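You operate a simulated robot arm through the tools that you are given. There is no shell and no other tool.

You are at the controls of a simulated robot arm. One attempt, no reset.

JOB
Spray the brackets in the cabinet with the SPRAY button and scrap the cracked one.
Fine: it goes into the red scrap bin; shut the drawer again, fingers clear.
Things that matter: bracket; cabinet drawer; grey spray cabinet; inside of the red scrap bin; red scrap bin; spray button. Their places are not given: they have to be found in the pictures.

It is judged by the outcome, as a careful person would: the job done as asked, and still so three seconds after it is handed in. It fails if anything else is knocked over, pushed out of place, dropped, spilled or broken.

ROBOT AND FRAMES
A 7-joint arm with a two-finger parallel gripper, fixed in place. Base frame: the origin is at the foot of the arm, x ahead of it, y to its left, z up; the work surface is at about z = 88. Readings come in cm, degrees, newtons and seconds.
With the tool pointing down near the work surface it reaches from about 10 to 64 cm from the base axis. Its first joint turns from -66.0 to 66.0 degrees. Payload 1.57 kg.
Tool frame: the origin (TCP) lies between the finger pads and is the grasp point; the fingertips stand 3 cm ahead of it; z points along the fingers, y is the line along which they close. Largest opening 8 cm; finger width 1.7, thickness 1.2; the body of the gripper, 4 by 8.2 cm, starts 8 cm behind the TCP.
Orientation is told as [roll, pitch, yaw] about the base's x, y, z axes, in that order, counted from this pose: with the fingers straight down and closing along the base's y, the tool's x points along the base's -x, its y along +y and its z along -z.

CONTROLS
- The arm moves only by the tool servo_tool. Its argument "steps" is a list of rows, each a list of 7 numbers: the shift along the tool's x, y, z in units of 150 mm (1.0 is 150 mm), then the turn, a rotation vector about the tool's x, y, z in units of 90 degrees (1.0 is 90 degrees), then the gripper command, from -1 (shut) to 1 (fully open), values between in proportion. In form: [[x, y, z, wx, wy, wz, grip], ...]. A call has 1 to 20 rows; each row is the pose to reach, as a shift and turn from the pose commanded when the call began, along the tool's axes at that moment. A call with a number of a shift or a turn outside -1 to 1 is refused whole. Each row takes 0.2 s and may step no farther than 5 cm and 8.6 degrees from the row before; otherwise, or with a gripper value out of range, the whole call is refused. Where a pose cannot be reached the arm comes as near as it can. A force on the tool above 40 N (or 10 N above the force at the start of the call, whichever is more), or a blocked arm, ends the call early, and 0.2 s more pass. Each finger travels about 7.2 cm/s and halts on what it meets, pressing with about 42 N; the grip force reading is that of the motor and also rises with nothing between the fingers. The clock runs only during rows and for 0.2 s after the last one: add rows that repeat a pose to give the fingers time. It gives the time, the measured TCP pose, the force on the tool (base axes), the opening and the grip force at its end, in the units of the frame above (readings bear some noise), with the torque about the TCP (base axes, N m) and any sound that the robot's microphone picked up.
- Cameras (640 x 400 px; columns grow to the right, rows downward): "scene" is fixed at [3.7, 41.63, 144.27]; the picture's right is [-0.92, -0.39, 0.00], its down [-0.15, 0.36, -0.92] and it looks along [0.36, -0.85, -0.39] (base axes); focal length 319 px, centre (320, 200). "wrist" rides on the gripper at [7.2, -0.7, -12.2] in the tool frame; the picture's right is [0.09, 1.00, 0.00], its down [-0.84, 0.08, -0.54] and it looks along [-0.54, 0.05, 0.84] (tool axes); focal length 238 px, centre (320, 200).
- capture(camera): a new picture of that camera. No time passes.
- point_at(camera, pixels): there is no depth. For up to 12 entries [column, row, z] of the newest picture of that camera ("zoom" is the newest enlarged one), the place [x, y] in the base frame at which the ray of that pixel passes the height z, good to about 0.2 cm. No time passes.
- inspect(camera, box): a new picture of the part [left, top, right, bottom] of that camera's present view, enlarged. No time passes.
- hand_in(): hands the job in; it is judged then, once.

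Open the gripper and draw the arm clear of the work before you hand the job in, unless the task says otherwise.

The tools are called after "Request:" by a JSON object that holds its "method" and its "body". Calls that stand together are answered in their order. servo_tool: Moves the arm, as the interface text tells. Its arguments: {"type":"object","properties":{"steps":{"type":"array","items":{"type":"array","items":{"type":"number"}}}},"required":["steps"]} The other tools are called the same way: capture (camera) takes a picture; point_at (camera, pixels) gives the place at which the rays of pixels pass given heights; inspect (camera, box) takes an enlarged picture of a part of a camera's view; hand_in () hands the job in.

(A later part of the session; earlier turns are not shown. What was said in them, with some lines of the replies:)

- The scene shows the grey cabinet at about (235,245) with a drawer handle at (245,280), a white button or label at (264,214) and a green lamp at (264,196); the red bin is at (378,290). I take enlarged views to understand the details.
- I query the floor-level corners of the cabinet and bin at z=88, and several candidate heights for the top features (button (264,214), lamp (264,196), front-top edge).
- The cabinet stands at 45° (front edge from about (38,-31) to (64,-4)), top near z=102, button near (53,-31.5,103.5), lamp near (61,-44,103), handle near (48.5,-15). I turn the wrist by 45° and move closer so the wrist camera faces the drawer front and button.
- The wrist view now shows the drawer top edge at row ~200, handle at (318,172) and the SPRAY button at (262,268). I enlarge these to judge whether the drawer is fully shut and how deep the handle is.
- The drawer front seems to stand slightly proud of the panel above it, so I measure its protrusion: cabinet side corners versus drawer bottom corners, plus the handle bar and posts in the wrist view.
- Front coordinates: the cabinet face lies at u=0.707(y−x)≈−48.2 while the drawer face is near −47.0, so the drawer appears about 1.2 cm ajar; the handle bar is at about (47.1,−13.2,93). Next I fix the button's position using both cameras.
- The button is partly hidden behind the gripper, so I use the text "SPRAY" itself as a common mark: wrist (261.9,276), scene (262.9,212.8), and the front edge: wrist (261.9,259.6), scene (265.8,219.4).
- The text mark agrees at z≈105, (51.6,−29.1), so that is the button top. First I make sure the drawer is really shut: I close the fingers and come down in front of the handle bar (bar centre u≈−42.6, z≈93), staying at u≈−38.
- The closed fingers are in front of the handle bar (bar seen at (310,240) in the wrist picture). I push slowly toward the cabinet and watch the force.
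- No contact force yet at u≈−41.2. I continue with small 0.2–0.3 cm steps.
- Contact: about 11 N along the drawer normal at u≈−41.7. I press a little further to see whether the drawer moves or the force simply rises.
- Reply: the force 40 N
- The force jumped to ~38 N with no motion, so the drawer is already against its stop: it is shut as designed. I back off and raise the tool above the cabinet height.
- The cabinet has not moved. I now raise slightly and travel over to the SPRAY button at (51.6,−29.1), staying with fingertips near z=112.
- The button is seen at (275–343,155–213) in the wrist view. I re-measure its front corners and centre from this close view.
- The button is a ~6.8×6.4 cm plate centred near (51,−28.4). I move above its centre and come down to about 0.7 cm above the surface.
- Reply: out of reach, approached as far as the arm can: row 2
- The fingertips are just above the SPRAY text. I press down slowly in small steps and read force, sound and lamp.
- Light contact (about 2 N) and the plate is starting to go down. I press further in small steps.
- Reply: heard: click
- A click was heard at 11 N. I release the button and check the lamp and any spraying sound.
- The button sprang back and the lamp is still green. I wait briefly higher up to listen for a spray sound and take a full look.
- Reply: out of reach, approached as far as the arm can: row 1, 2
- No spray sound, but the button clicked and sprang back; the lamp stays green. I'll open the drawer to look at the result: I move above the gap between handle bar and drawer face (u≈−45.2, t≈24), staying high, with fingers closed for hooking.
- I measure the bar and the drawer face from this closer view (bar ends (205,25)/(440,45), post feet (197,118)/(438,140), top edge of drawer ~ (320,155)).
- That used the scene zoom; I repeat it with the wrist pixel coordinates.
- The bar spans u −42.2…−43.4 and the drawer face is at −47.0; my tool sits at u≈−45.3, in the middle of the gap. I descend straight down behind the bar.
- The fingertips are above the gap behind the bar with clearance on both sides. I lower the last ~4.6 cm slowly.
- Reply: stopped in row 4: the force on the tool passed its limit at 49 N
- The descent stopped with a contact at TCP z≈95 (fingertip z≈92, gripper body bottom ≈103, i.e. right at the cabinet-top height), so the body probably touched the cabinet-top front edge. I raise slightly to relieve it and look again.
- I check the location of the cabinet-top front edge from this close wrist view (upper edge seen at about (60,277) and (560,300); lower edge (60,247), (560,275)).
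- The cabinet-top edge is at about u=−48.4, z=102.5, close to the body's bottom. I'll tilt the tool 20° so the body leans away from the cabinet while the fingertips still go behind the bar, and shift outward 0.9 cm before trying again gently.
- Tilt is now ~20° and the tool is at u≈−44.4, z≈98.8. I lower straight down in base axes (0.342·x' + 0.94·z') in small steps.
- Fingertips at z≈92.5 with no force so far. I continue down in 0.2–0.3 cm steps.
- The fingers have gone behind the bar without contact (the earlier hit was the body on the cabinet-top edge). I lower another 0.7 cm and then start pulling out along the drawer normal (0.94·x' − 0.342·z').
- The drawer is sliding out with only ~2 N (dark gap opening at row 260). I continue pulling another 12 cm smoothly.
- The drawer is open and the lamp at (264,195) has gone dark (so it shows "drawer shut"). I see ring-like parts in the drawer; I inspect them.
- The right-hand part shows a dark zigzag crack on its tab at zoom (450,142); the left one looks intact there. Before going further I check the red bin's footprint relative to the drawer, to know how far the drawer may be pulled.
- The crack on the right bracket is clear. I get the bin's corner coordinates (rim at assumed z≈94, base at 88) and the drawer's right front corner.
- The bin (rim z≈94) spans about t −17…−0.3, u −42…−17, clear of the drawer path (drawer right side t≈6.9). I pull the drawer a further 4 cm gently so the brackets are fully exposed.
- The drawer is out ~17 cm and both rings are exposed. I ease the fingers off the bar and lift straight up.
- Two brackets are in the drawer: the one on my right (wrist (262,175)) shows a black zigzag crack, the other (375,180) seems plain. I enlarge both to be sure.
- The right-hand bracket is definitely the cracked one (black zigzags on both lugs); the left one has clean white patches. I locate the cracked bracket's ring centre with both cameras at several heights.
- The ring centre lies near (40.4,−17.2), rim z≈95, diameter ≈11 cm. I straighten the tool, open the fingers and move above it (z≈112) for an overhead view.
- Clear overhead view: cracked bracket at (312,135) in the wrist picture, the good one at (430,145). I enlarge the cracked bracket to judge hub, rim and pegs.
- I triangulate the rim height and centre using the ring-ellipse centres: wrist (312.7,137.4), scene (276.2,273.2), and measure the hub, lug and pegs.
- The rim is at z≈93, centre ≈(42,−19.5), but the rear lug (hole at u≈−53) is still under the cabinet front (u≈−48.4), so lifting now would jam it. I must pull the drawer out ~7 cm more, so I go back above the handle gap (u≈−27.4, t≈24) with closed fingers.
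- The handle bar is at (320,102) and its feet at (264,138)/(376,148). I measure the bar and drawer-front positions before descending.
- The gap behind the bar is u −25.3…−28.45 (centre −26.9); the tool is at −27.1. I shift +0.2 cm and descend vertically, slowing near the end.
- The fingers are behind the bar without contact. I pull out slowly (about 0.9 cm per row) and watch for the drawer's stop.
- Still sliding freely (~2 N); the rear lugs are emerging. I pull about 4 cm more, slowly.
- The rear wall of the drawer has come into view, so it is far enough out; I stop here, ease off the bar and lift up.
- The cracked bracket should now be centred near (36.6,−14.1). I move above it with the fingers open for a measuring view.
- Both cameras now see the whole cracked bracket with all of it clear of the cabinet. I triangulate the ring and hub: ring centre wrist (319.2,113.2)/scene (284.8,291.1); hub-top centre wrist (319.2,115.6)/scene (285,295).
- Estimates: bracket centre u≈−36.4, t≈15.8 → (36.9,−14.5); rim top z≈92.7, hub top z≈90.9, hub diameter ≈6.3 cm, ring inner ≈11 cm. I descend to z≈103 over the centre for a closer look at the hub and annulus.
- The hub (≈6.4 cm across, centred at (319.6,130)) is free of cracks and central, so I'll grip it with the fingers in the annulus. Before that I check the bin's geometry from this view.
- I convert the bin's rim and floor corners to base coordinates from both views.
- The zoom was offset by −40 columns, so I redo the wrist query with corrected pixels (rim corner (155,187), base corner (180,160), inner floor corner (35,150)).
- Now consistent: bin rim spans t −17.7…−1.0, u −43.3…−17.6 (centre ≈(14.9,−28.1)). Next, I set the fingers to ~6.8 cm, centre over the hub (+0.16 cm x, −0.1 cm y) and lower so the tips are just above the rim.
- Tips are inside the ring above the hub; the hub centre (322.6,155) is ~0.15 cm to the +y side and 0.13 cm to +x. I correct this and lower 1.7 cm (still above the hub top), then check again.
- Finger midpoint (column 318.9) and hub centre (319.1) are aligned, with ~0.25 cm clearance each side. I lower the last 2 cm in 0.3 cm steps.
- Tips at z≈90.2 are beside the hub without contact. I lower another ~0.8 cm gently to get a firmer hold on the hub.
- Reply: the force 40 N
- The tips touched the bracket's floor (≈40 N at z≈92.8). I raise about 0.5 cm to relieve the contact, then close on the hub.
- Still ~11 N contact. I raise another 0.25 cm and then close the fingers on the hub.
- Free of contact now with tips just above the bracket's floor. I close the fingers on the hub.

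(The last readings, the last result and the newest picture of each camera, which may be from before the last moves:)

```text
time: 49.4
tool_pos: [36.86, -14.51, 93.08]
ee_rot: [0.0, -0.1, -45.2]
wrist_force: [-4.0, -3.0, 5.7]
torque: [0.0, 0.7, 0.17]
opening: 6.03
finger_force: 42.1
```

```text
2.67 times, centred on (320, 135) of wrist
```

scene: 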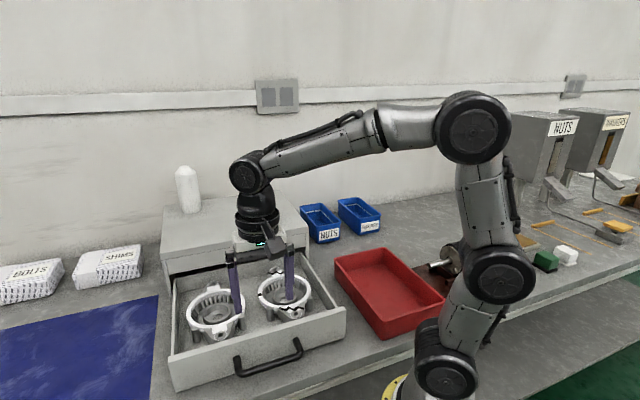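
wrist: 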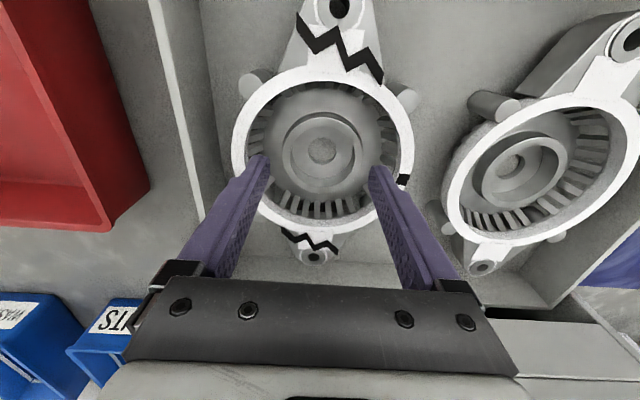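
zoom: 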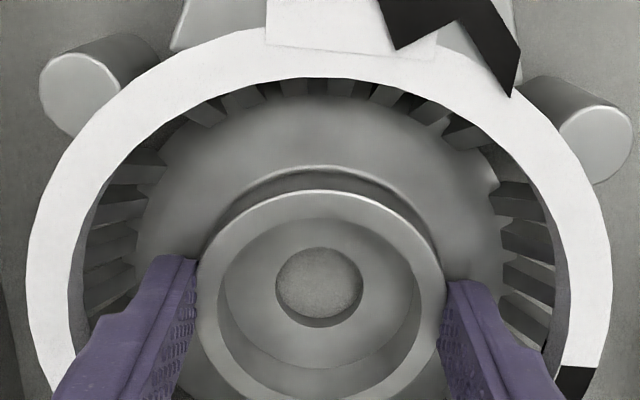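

The fingers hold the hub at 6.03 cm with 42 N. I lift slowly by about 1.5 cm and check that the bracket follows.

Request:
{"method": "servo_tool", "body": {"steps": [[0, 0, -0.02, 0, 0, 0, -1], [0, 0, -0.04, 0, 0, 0, -1], [0, 0, -0.06, 0, 0, 0, -1], [0, 0, -0.08, 0, 0, 0, -1], [0, 0, -0.1, 0, 0, 0, -1], [0, 0, -0.1, 0, 0, 0, -1]]}}

Request:
{"method": "inspect", "body": {"camera": "scene", "box": [235, 240, 335, 320]}}

Request:
{"method": "capture", "body": {"camera": "wrist"}}

```text
time: 50.8
tool_pos: [37.03, -14.5, 94.61]
ee_rot: [-0.1, 0.0, -45.2]
wrist_force: [-0.8, 0.8, -6.3]
torque: [-0.02, -0.04, 0.0]
opening: 6.04
finger_force: 41.5
```

```text
5.00 times, centred on (285, 280) of scene
```

zoom: 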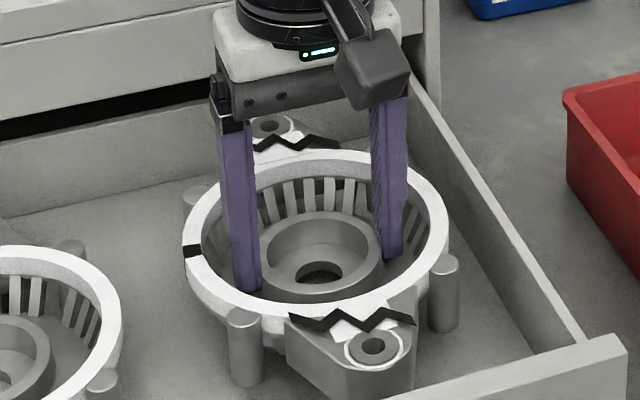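

```text
taken
```

wrist: 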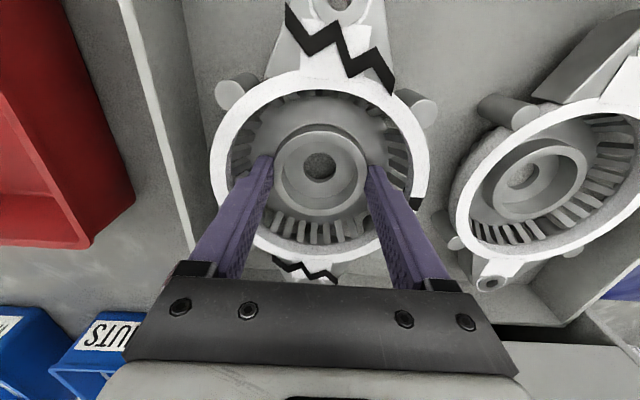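

The bracket follows level, weight ≈6 N, grip stable. I lift it straight up a further ~12.5 cm.

Request:
{"method": "servo_tool", "body": {"steps": [[0, 0, -0.05, 0, 0, 0, -1], [0, 0, -0.12, 0, 0, 0, -1], [0, 0, -0.22, 0, 0, 0, -1], [0, 0, -0.33, 0, 0, 0, -1], [0, 0, -0.44, 0, 0, 0, -1], [0, 0, -0.55, 0, 0, 0, -1], [0, 0, -0.66, 0, 0, 0, -1], [0, 0, -0.76, 0, 0, 0, -1], [0, 0, -0.83, 0, 0, 0, -1], [0, 0, -0.83, 0, 0, 0, -1]]}}

Request:
{"method": "capture", "body": {"camera": "scene"}}

Request:
{"method": "capture", "body": {"camera": "wrist"}}

```text
time: 53.0
tool_pos: [36.95, -14.46, 107.03]
ee_rot: [0.0, 0.0, -45.2]
wrist_force: [-0.6, -0.5, -7.2]
torque: [0.01, 0.02, 0.0]
opening: 6.02
finger_force: 42.6
```

```text
taken
```

scene: 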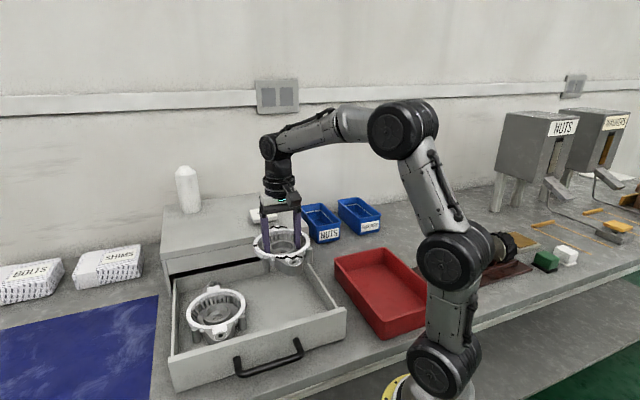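

```text
taken
```

wrist: 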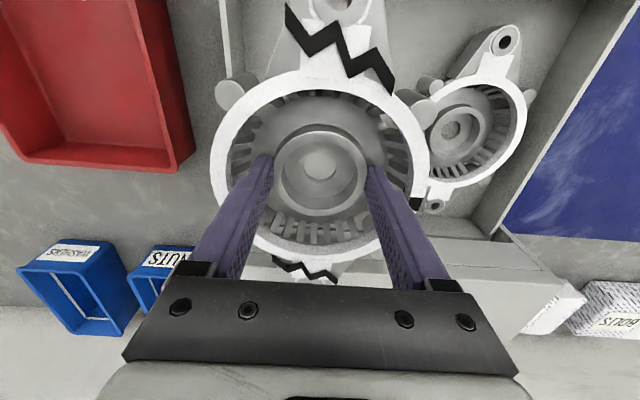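

Bracket held well above everything. I carry it sideways toward the red bin (centre ≈(14.9,−28.1)), turning 20° so that it lies diagonally in the bin.

Request:
{"method": "servo_tool", "body": {"steps": [[0.01, -0.05, 0, 0, 0, 0.01, -1], [0.04, -0.15, 0, 0, 0, 0.025, -1], [0.07, -0.27, 0, 0, 0, 0.04, -1], [0.1, -0.4, 0, 0, 0, 0.055, -1], [0.13, -0.53, 0, 0, 0, 0.07, -1], [0.16, -0.66, 0, 0, 0, 0.085, -1], [0.19, -0.78, 0, 0, 0, 0.1, -1], [0.21, -0.88, 0, 0, 0, 0.111, -1], [0.22, -0.933, 0, 0, 0, 0.111, -1], [0.22, -0.933, 0, 0, 0, 0.111, -1]]}}

Request:
{"method": "capture", "body": {"camera": "scene"}}

```text
time: 55.2
tool_pos: [24.66, -22.09, 106.92]
ee_rot: [0.0, -0.1, -55.3]
wrist_force: [0.3, -0.5, -6.4]
torque: [0.04, 0.02, 0.01]
opening: 6.05
finger_force: 42.2
```

```text
taken
```

scene: 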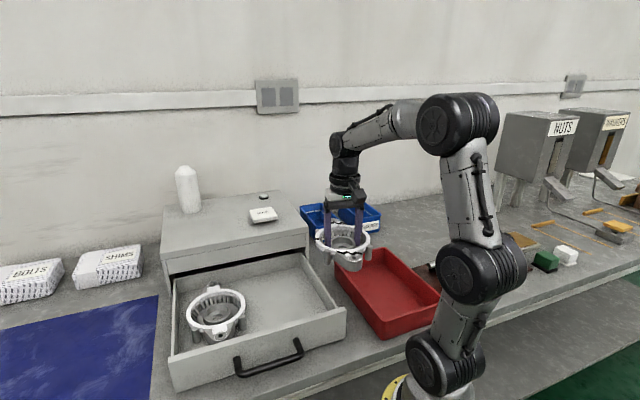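

Halfway, bracket still held. I continue to above the bin centre and complete the turn to yaw −65°.

Request:
{"method": "servo_tool", "body": {"steps": [[0.003, -0.05, 0, 0, 0, 0.01, -1], [0.01, -0.15, 0, 0, 0, 0.03, -1], [0.015, -0.27, 0, 0, 0, 0.05, -1], [0.02, -0.4, 0, 0, 0, 0.07, -1], [0.027, -0.53, 0, 0, 0, 0.09, -1], [0.033, -0.65, 0, 0, 0, 0.105, -1], [0.038, -0.73, 0, 0, 0, 0.111, -1], [0.038, -0.763, 0, 0, 0, 0.111, -1], [0.038, -0.763, 0, 0, 0, 0.111, -1]]}}

Request:
{"method": "capture", "body": {"camera": "scene"}}

Request:
{"method": "capture", "body": {"camera": "wrist"}}

```text
time: 57.2
tool_pos: [15.02, -28.02, 106.91]
ee_rot: [-0.1, -0.1, -65.2]
wrist_force: [-0.4, -0.4, -6.0]
torque: [0.02, 0.0, 0.01]
opening: 6.03
finger_force: 42.0
```

```text
taken
```

scene: 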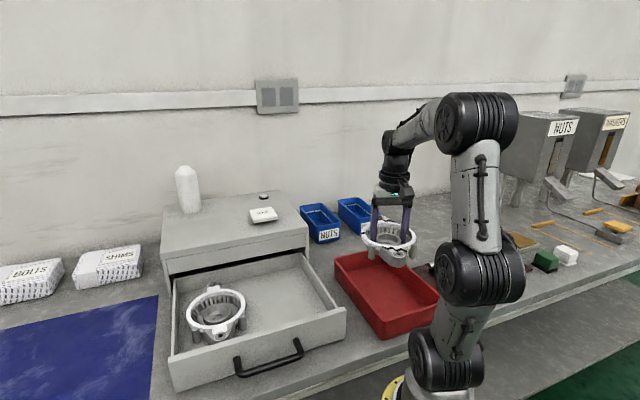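

```text
taken
```

wrist: 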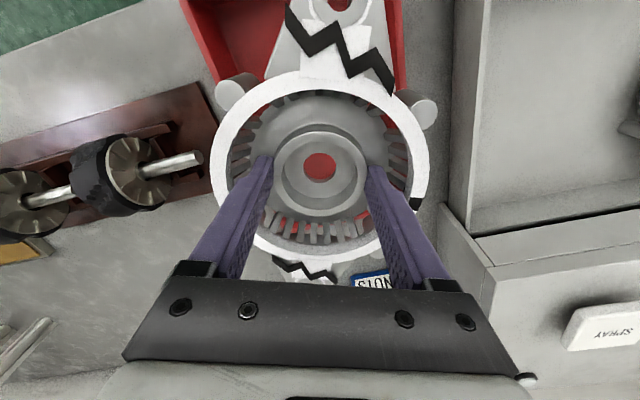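

The posts turn out to be part of the bracket, so a smaller diagonal angle fits better: I turn back ~10° (yaw −55°), centre on (14.9,−28.2) and lower until the bracket's underside is just above the rim.

Request:
{"method": "servo_tool", "body": {"steps": [[-0.007, -0.0135, 0, 0, 0, -0.04, -1], [-0.007, -0.0135, 0.03, 0, 0, -0.08, -1], [-0.007, -0.0135, 0.1, 0, 0, -0.115, -1], [-0.007, -0.0135, 0.2, 0, 0, -0.115, -1], [-0.007, -0.0135, 0.32, 0, 0, -0.115, -1], [-0.007, -0.0135, 0.42, 0, 0, -0.115, -1], [-0.007, -0.0135, 0.5, 0, 0, -0.115, -1], [-0.007, -0.0135, 0.5, 0, 0, -0.115, -1]]}}

Request:
{"method": "inspect", "body": {"camera": "scene", "box": [315, 210, 465, 350]}}

Request:
{"method": "capture", "body": {"camera": "wrist"}}

```text
time: 59.0
tool_pos: [14.8, -28.22, 99.5]
ee_rot: [0.0, -0.1, -54.8]
wrist_force: [-0.6, 0.7, -6.1]
torque: [-0.03, -0.02, 0.02]
opening: 6.05
finger_force: 42.1
```

```text
2.86 times, centred on (390, 280) of scene
```

zoom: 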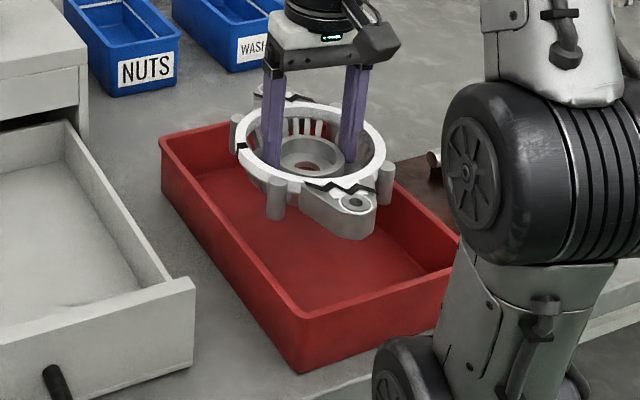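

```text
taken
```

wrist: 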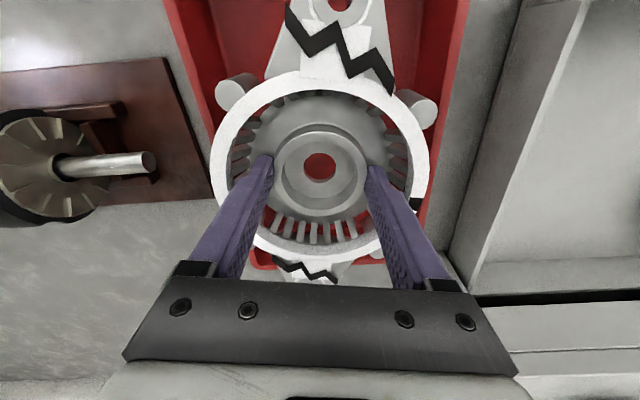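

The bracket is centred above the bin with both side walls visible around it. I lower it slowly further (to TCP z≈95) and check.

Request:
{"method": "servo_tool", "body": {"steps": [[0, 0, 0.05, 0, 0, 0, -1], [0, 0, 0.1, 0, 0, 0, -1], [0, 0, 0.15, 0, 0, 0, -1], [0, 0, 0.2, 0, 0, 0, -1], [0, 0, 0.25, 0, 0, 0, -1], [0, 0, 0.3, 0, 0, 0, -1], [0, 0, 0.3, 0, 0, 0, -1]]}}

Request:
{"method": "inspect", "body": {"camera": "scene", "box": [315, 210, 465, 350]}}

Request:
{"method": "capture", "body": {"camera": "wrist"}}

```text
time: 60.6
tool_pos: [14.83, -28.31, 94.86]
ee_rot: [-0.1, 0.0, -54.8]
wrist_force: [0.5, -0.1, -6.1]
torque: [-0.02, 0.0, -0.03]
opening: 6.06
finger_force: 42.5
```

```text
2.86 times, centred on (390, 280) of scene
```

zoom: 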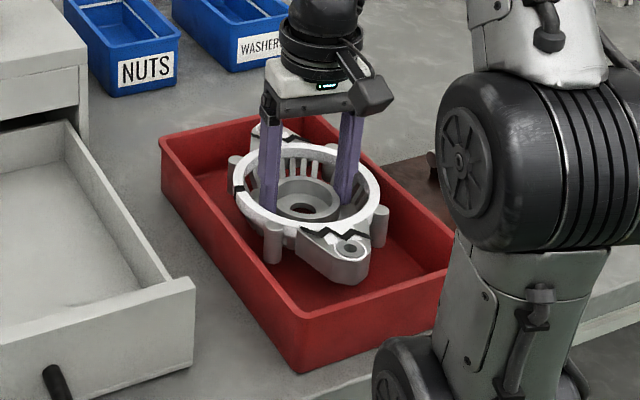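

```text
taken
```

wrist: 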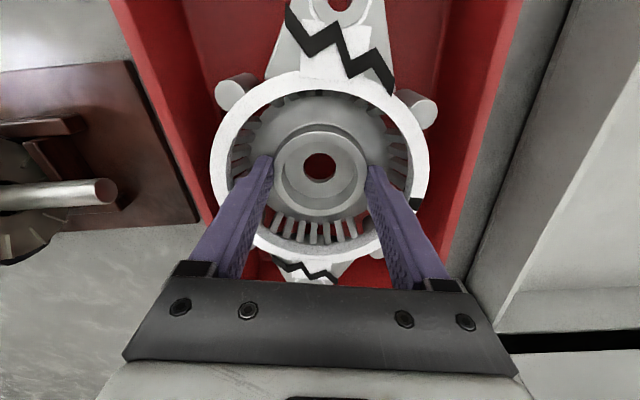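

It is going in cleanly with room on the sides. I lower the last ~2 cm in small steps, watching for floor contact.

Request:
{"method": "servo_tool", "body": {"steps": [[0, 0, 0.02, 0, 0, 0, -1], [0, 0, 0.04, 0, 0, 0, -1], [0, 0, 0.06, 0, 0, 0, -1], [0, 0, 0.08, 0, 0, 0, -1], [0, 0, 0.1, 0, 0, 0, -1], [0, 0, 0.11, 0, 0, 0, -1]]}}

```text
time: 62.0
tool_pos: [14.85, -28.14, 93.42]
ee_rot: [-0.1, 0.1, -54.9]
wrist_force: [0.1, 0.1, -6.7]
torque: [-0.02, -0.03, 0.0]
opening: 6.06
finger_force: 42.5
```

Still hanging freely (−6.7 N) at z≈93.4. I continue down in 0.15 cm steps.

Request:
{"method": "servo_tool", "body": {"steps": [[0, 0, 0.01, 0, 0, 0, -1], [0, 0, 0.02, 0, 0, 0, -1], [0, 0, 0.03, 0, 0, 0, -1], [0, 0, 0.04, 0, 0, 0, -1]]}}

```text
time: 63.0
tool_pos: [14.84, -28.25, 92.75]
ee_rot: [0.0, -0.1, -54.8]
wrist_force: [-0.5, 0.1, -6.2]
torque: [0.05, 0.01, -0.03]
opening: 6.04
finger_force: 41.7
```

Request:
{"method": "servo_tool", "body": {"steps": [[0, 0, 0.01, 0, 0, 0, -1], [0, 0, 0.02, 0, 0, 0, -1], [0, 0, 0.03, 0, 0, 0, -1], [0, 0, 0.035, 0, 0, 0, -1]]}}

Request:
{"method": "inspect", "body": {"camera": "scene", "box": [315, 210, 465, 350]}}

```text
time: 64.0
tool_pos: [14.85, -28.42, 92.27]
ee_rot: [-0.1, -0.5, -54.8]
wrist_force: [-0.7, 7.7, 34.4]
torque: [0.25, 0.14, 0.06]
opening: 6.05
finger_force: 42.2
```

```text
2.86 times, centred on (390, 280) of scene
```

zoom: 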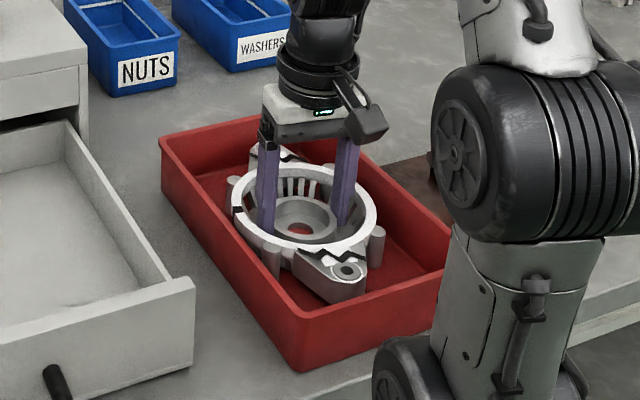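

The bracket has reached the bin floor (34 N). I ease up 0.3 cm, then open the fingers to 6.8 cm and check.

Request:
{"method": "servo_tool", "body": {"steps": [[0, 0, -0.02, 0, 0, 0, -1], [0, 0, -0.02, 0, 0, 0, -1], [0, 0, -0.02, 0, 0, 0, 0.5], [0, 0, -0.02, 0, 0, 0, 0.7], [0, 0, -0.02, 0, 0, 0, 0.7], [0, 0, -0.02, 0, 0, 0, 0.7]]}}

Request:
{"method": "inspect", "body": {"camera": "wrist", "box": [200, 60, 440, 210]}}

```text
time: 65.4
tool_pos: [14.76, -28.26, 92.55]
ee_rot: [0.1, -0.1, -54.8]
wrist_force: [-0.8, 0.9, 0.2]
torque: [0.01, 0.02, 0.01]
opening: 6.81
finger_force: 0.0
```

```text
2.67 times, centred on (320, 135) of wrist
```

zoom: 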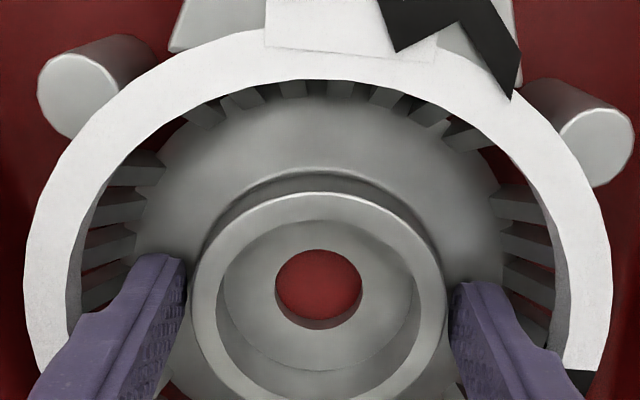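

The bracket is released (force ≈0, both fingers off the hub). I rise straight up slowly at first, then to z≈107.

Request:
{"method": "servo_tool", "body": {"steps": [[0, 0, -0.03, 0, 0, 0, 0.7], [0, 0, -0.07, 0, 0, 0, 0.7], [0, 0, -0.13, 0, 0, 0, 0.7], [0, 0, -0.22, 0, 0, 0, 0.7], [0, 0, -0.35, 0, 0, 0, 0.7], [0, 0, -0.55, 0, 0, 0, 0.7], [0, 0, -0.75, 0, 0, 0, 0.7], [0, 0, -0.95, 0, 0, 0, 0.7], [0, 0, -0.95, 0, 0, 0, 0.7]]}}

Request:
{"method": "capture", "body": {"camera": "scene"}}

Request:
{"method": "capture", "body": {"camera": "wrist"}}

```text
time: 67.4
tool_pos: [14.72, -28.31, 106.71]
ee_rot: [0.0, -0.1, -54.9]
wrist_force: [-0.8, -0.8, -0.7]
torque: [0.0, 0.02, -0.04]
opening: 6.81
finger_force: 0.1
```

```text
taken
```

scene: 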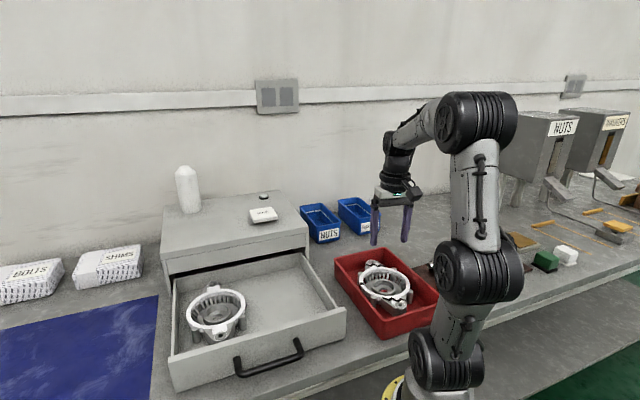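

```text
taken
```

wrist: 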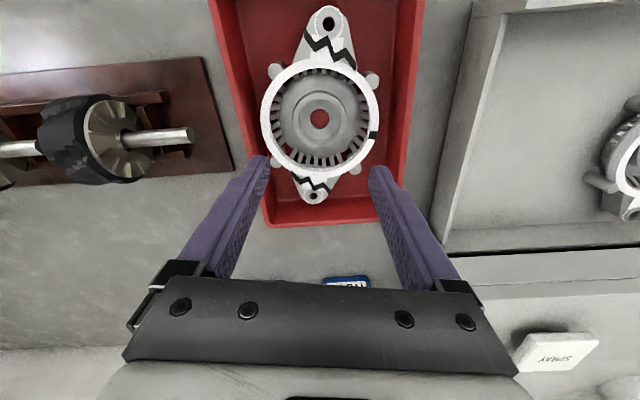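

The cracked bracket lies flat in the red bin. Now I go to shut the drawer: I travel high (z≈107) around to the front of the handle (bar now at u≈−17, t≈24), closing the fingers and returning to yaw −45°.

Request:
{"method": "servo_tool", "body": {"steps": [[0.03, 0.12, -0.05, 0, 0, -0.02, 0.7], [0.06, 0.27, -0.05, 0, 0, -0.045, 0.7], [0.09, 0.42, -0.05, 0, 0, -0.07, 0.5], [0.12, 0.57, -0.05, 0, 0, -0.09, 0], [0.152, 0.729, -0.05, 0, 0, -0.11, -1], [0.152, 0.729, -0.05, 0, 0, -0.11, -1]]}}

Request:
{"method": "servo_tool", "body": {"steps": [[0.08, 0.11, 0, 0, 0, 0, -1], [0.2, 0.26, 0, 0, 0, 0, -1], [0.32, 0.42, 0, 0, 0, 0, -1], [0.44, 0.58, 0, 0, 0, 0, -1], [0.568, 0.75, 0, 0, 0, 0, -1], [0.568, 0.75, 0, 0, 0, 0, -1]]}}

Request:
{"method": "capture", "body": {"camera": "scene"}}

```text
time: 68.8
tool_pos: [22.51, -20.07, 107.51]
ee_rot: [0.1, -0.1, -44.9]
wrist_force: [-0.2, -0.8, -0.8]
torque: [0.03, 0.01, -0.02]
opening: 0.01
finger_force: 21.3
```

```text
time: 70.2
tool_pos: [24.13, -6.06, 107.43]
ee_rot: [0.1, -0.1, -45.0]
wrist_force: [0.9, 0.4, 0.5]
torque: [-0.01, -0.02, 0.01]
opening: 0.0
finger_force: 20.9
```

```text
taken
```

scene: 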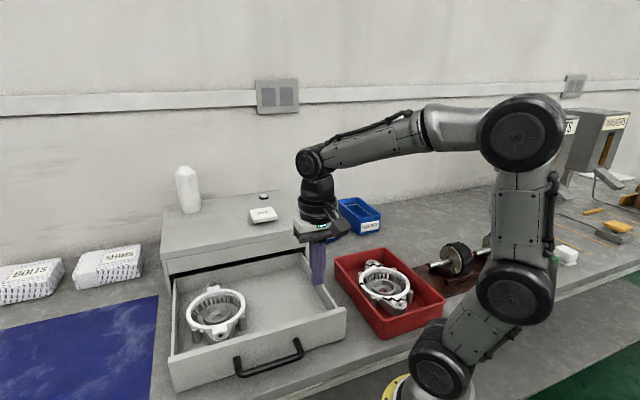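

On course. I continue to the point in front of the handle (u≈−13, t≈24), still at z≈107.

Request:
{"method": "servo_tool", "body": {"steps": [[0.08, 0.11, 0, 0, 0, 0, -1], [0.2, 0.26, 0, 0, 0, 0, -1], [0.32, 0.42, 0, 0, 0, 0, -1], [0.44, 0.58, 0, 0, 0, 0, -1], [0.557, 0.747, 0, 0, 0, 0, -1], [0.557, 0.747, 0, 0, 0, 0, -1]]}}

Request:
{"method": "capture", "body": {"camera": "wrist"}}

Request:
{"method": "capture", "body": {"camera": "scene"}}

```text
time: 71.6
tool_pos: [26.2, 7.74, 107.62]
ee_rot: [0.0, -0.1, -44.9]
wrist_force: [-0.1, 0.6, 0.3]
torque: [0.01, -0.02, -0.02]
opening: 0.0
finger_force: 21.2
```

```text
taken
```

wrist: 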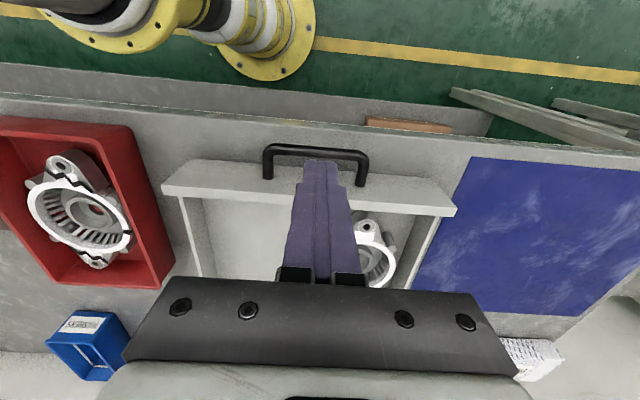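

```text
taken
```

scene: 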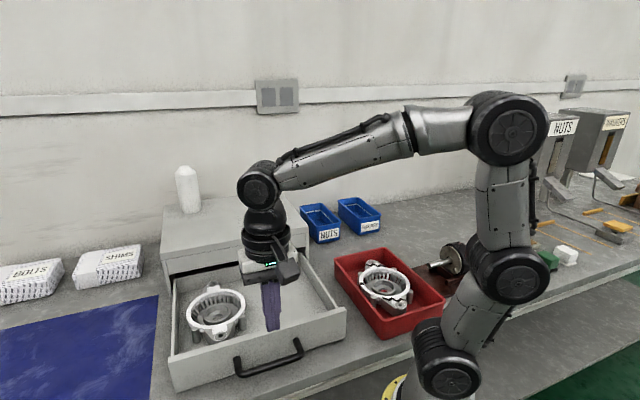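

I measure where the bar is now (wrist bar edges at (318,145)/(318,157), feet (268,175)/(360,183)) before descending in front of it.

Request:
{"method": "inspect", "body": {"camera": "wrist", "box": [240, 120, 400, 220]}}

Request:
{"method": "point_at", "body": {"camera": "wrist", "pixels": [[290, 143, 92.3], [290, 154, 92.3], [350, 149, 92.3], [350, 160, 92.3], [268, 178, 93], [360, 185, 93]]}}

```text
4.00 times, centred on (320, 170) of wrist
```

zoom: 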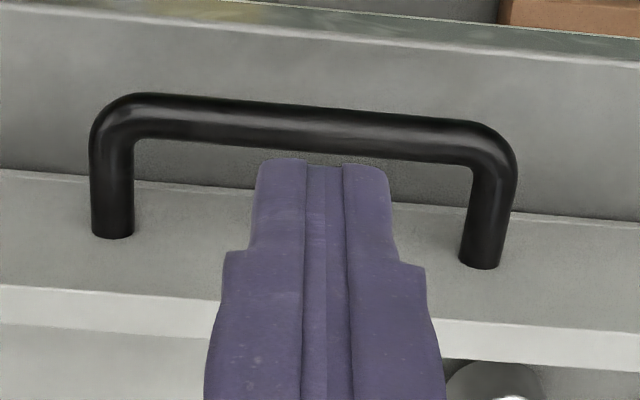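

```text
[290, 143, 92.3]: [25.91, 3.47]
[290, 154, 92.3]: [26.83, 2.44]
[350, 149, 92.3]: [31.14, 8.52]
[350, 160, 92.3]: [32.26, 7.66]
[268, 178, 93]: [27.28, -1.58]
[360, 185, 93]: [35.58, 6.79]
```

The bar's outer edge is at u≈−15.9; my fingers at −13.05 clear it by 2 cm. I descend straight down to z≈92.7.

Request:
{"method": "servo_tool", "body": {"steps": [[0, 0, 0.2, 0, 0, 0, -1], [0, 0, 0.4, 0, 0, 0, -1], [0, 0, 0.6, 0, 0, 0, -1], [0, 0, 0.8, 0, 0, 0, -1], [0, 0, 0.92, 0, 0, 0, -1], [0, 0, 0.993, 0, 0, 0, -1], [0, 0, 0.993, 0, 0, 0, -1]]}}

Request:
{"method": "capture", "body": {"camera": "wrist"}}

```text
time: 73.2
tool_pos: [26.23, 7.7, 92.52]
ee_rot: [-0.1, -0.1, -44.9]
wrist_force: [-0.5, 0.9, 0.0]
torque: [0.0, 0.0, 0.0]
opening: 0.02
finger_force: 21.5
```

```text
taken
```

wrist: 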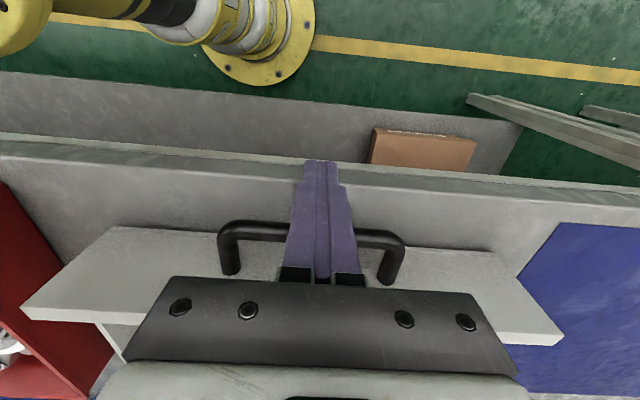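

The fingers are in front of the bar. I push the drawer in steadily (≈1 cm per row) so the good bracket stays put.

Request:
{"method": "servo_tool", "body": {"steps": [[-0.07, 0, 0, 0, 0, 0, -1], [-0.13, 0, 0, 0, 0, 0, -1], [-0.17, 0, 0, 0, 0, 0, -1], [-0.21, 0, 0, 0, 0, 0, -1], [-0.26, 0, 0, 0, 0, 0, -1], [-0.32, 0, 0, 0, 0, 0, -1], [-0.39, 0, 0, 0, 0, 0, -1], [-0.46, 0, 0, 0, 0, 0, -1], [-0.53, 0, 0, 0, 0, 0, -1], [-0.6, 0, 0, 0, 0, 0, -1], [-0.67, 0, 0, 0, 0, 0, -1], [-0.74, 0, 0, 0, 0, 0, -1], [-0.81, 0, 0, 0, 0, 0, -1], [-0.87, 0, 0, 0, 0, 0, -1], [-0.92, 0, 0, 0, 0, 0, -1], [-0.96, 0, 0, 0, 0, 0, -1]]}}

Request:
{"method": "capture", "body": {"camera": "wrist"}}

Request:
{"method": "capture", "body": {"camera": "scene"}}

```text
time: 76.6
tool_pos: [36.55, -2.59, 92.68]
ee_rot: [0.0, -0.1, -44.8]
wrist_force: [0.2, 1.4, -0.6]
torque: [0.03, 0.02, 0.04]
opening: 0.01
finger_force: 21.3
```

```text
taken
```

wrist: 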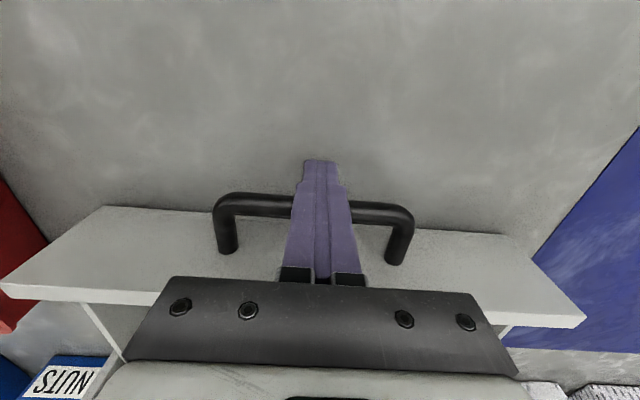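

```text
taken
```

scene: 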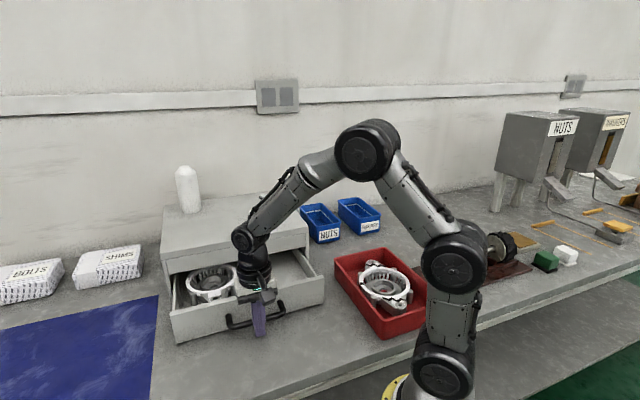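

The drawer is going in smoothly with ~1 N. I keep pushing another ~13 cm, slowing near the end.

Request:
{"method": "servo_tool", "body": {"steps": [[-0.05, 0, 0, 0, 0, 0, -1], [-0.11, 0, 0, 0, 0, 0, -1], [-0.18, 0, 0, 0, 0, 0, -1], [-0.25, 0, 0, 0, 0, 0, -1], [-0.32, 0, 0, 0, 0, 0, -1], [-0.39, 0, 0, 0, 0, 0, -1], [-0.46, 0, 0, 0, 0, 0, -1], [-0.53, 0, 0, 0, 0, 0, -1], [-0.6, 0, 0, 0, 0, 0, -1], [-0.67, 0, 0, 0, 0, 0, -1], [-0.73, 0, 0, 0, 0, 0, -1], [-0.78, 0, 0, 0, 0, 0, -1], [-0.82, 0, 0, 0, 0, 0, -1], [-0.85, 0, 0, 0, 0, 0, -1], [-0.88, 0, 0, 0, 0, 0, -1]]}}

Request:
{"method": "capture", "body": {"camera": "wrist"}}

Request:
{"method": "inspect", "body": {"camera": "scene", "box": [155, 180, 335, 310]}}

```text
time: 79.8
tool_pos: [45.85, -11.75, 92.63]
ee_rot: [0.0, -0.1, -44.9]
wrist_force: [-2.1, 1.0, -0.5]
torque: [0.05, -0.02, 0.02]
opening: 0.0
finger_force: 21.2
```

```text
taken
```

wrist: 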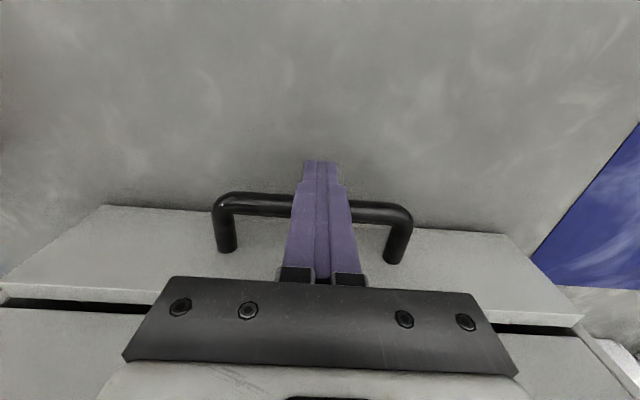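

```text
3.08 times, centred on (245, 245) of scene
```

zoom: 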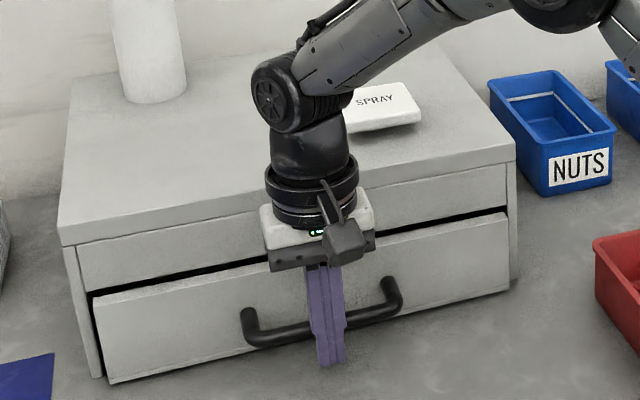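

About 1 cm remains (u≈−40.7). I push on in 0.2 cm steps until the stop.

Request:
{"method": "servo_tool", "body": {"steps": [[-0.015, 0, 0, 0, 0, 0, -1], [-0.03, 0, 0, 0, 0, 0, -1], [-0.045, 0, 0, 0, 0, 0, -1], [-0.06, 0, 0, 0, 0, 0, -1], [-0.072, 0, 0, 0, 0, 0, -1]]}}

Request:
{"method": "inspect", "body": {"camera": "scene", "box": [155, 180, 335, 310]}}

```text
time: 81.0
tool_pos: [46.43, -12.46, 92.61]
ee_rot: [-0.1, 0.2, -45.0]
wrist_force: [-6.7, 9.0, 4.0]
torque: [-0.03, -0.02, 0.05]
opening: 0.0
finger_force: 21.0
```

```text
3.08 times, centred on (245, 245) of scene
```

zoom: 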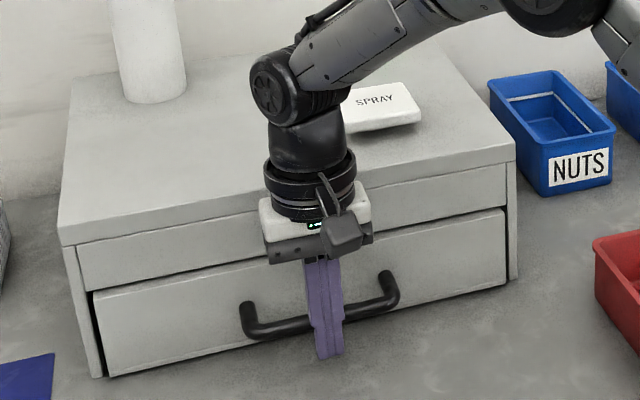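

Same position and force as with the drawer shut at the start (u≈−41.65, 11 N). I give one more small push to seat it, then back off and lift, watching the lamp.

Request:
{"method": "servo_tool", "body": {"steps": [[-0.012, 0, 0, 0, 0, 0, -1], [-0.012, 0, 0, 0, 0, 0, -1]]}}

Request:
{"method": "servo_tool", "body": {"steps": [[0.08, 0, 0, 0, 0, 0, -1], [0.25, 0, 0, 0, 0, 0, -1], [0.4, 0, -0.1, 0, 0, 0, -1], [0.45, 0, -0.35, 0, 0, 0, -1], [0.45, 0, -0.6, 0, 0, 0, -1], [0.45, 0, -0.85, 0, 0, 0, -1], [0.45, 0, -0.98, 0, 0, 0, -1], [0.45, 0, -0.98, 0, 0, 0, -1]]}}

Request:
{"method": "capture", "body": {"camera": "scene"}}

Request:
{"method": "inspect", "body": {"camera": "scene", "box": [155, 180, 335, 310]}}

Request:
{"method": "capture", "body": {"camera": "wrist"}}

```text
time: 81.6
tool_pos: [46.54, -12.44, 92.63]
ee_rot: [-0.1, 0.2, -44.9]
wrist_force: [-17.2, 24.3, 11.5]
torque: [0.14, -0.1, 0.01]
opening: 0.0
finger_force: 21.2
```

```text
time: 83.4
tool_pos: [42.08, -7.76, 107.33]
ee_rot: [0.0, 0.0, -44.9]
wrist_force: [0.2, 0.3, 0.7]
torque: [0.02, -0.01, -0.01]
opening: 0.01
finger_force: 21.1
```

```text
taken
```

scene: 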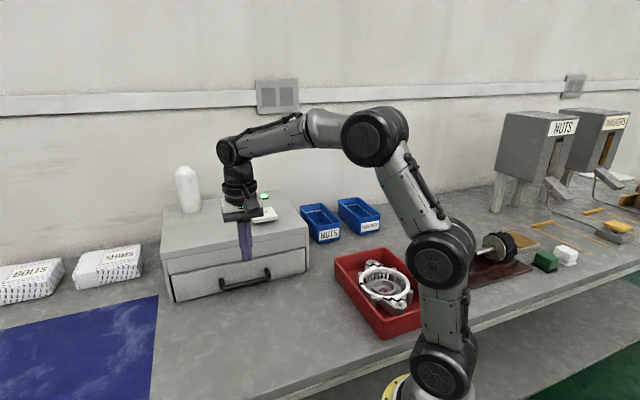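

```text
3.08 times, centred on (245, 245) of scene
```

zoom: 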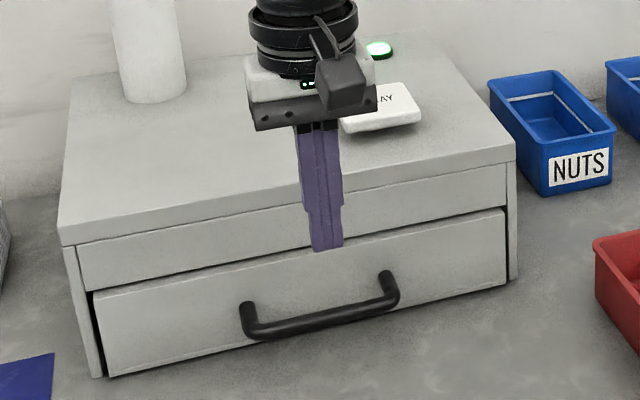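

```text
taken
```

wrist: 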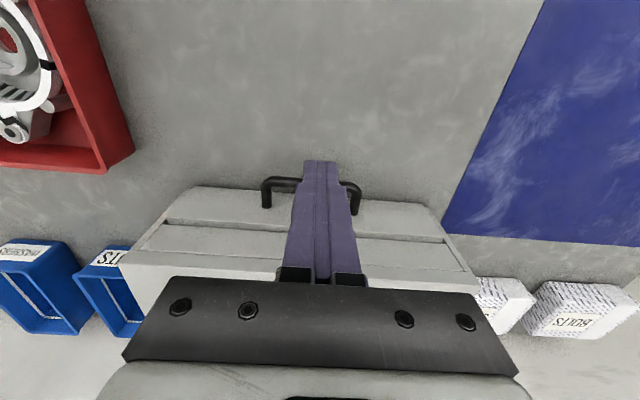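

The lamp at (264,196) is green again and the drawer front is back at its original place; the cracked bracket lies in the bin. I raise the arm clear and open the gripper.

Request:
{"method": "servo_tool", "body": {"steps": [[0.05, 0, -0.2, 0, 0, 0, -1], [0.1, -0.05, -0.4, 0, 0, 0, -0.5], [0.18, -0.12, -0.6, 0, 0, 0, 0.3], [0.26, -0.2, -0.8, 0, 0, 0, 1], [0.34, -0.28, -0.95, 0, 0, 0, 1], [0.43, -0.35, -1.0, 0, 0, 0, 1], [0.43, -0.35, -1.0, 0, 0, 0, 1]]}}

Request:
{"method": "capture", "body": {"camera": "scene"}}

Request:
{"method": "inspect", "body": {"camera": "scene", "box": [310, 230, 460, 350]}}

Request:
{"method": "inspect", "body": {"camera": "scene", "box": [155, 180, 335, 310]}}

```text
time: 85.0
tool_pos: [33.61, -6.89, 122.23]
ee_rot: [0.0, -0.2, -44.9]
wrist_force: [-0.3, 0.4, -0.1]
torque: [0.0, 0.02, 0.01]
opening: 8.0
finger_force: 0.1
```

```text
taken
```

scene: 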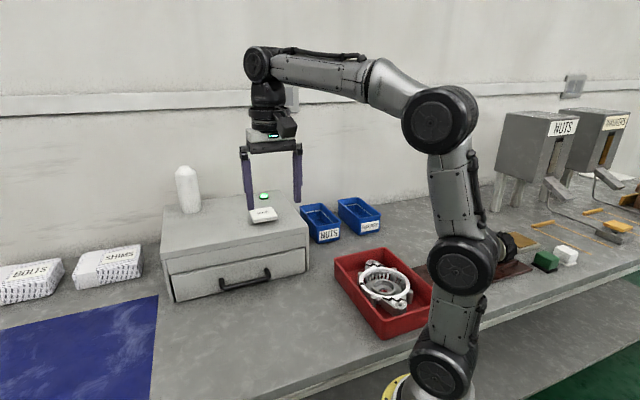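

```text
3.33 times, centred on (385, 290) of scene
```

zoom: 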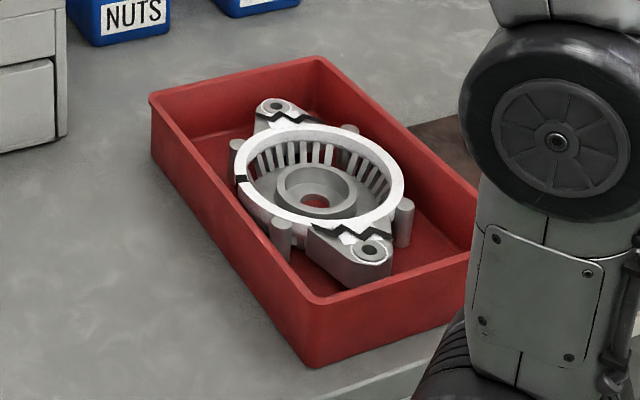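

```text
3.08 times, centred on (245, 245) of scene
```

zoom: 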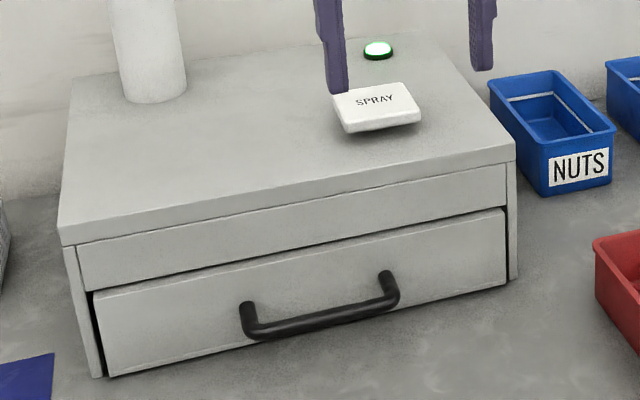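

The drawer is shut with the lamp green. The cracked bracket lies flat inside the red bin, which hasn't moved, and the button, bottle, blue bins and boxes are where they started. The gripper is open and well clear, so I hand the job in.

Request:
{"method": "hand_in", "body": {}}

```text
The job is handed in.
```

The cracked bracket is lying flat in the red scrap bin. The drawer is shut again with the good bracket inside, and the gripper is open and well clear of the work.

- **Spraying:** I pressed SPRAY once with the drawer shut and heard it click. I heard no spray itself. When I opened the drawer, both brackets had white patches, and the black cracks stood out on one of them. I take that to mean the spray worked, but I didn't see the brackets before pressing.
- **Cracked bracket:** the right-hand one had cracks on both lugs and a dark mark on the rim. The other showed no cracks in any view. I lifted the cracked one by its central hub, away from the cracks.
- **Drawer:** it was already shut at the start. I closed it back to the same position, and the green lamp, which had gone out with the drawer open, came back on.
- **Contact:** on the first reach for the drawer handle the arm touched something and stopped at 49 N, most likely the gripper against the cabinet's top edge. I tilted the gripper and tried again. In the final pictures the cabinet, bottle, boxes and bins are all where they started.
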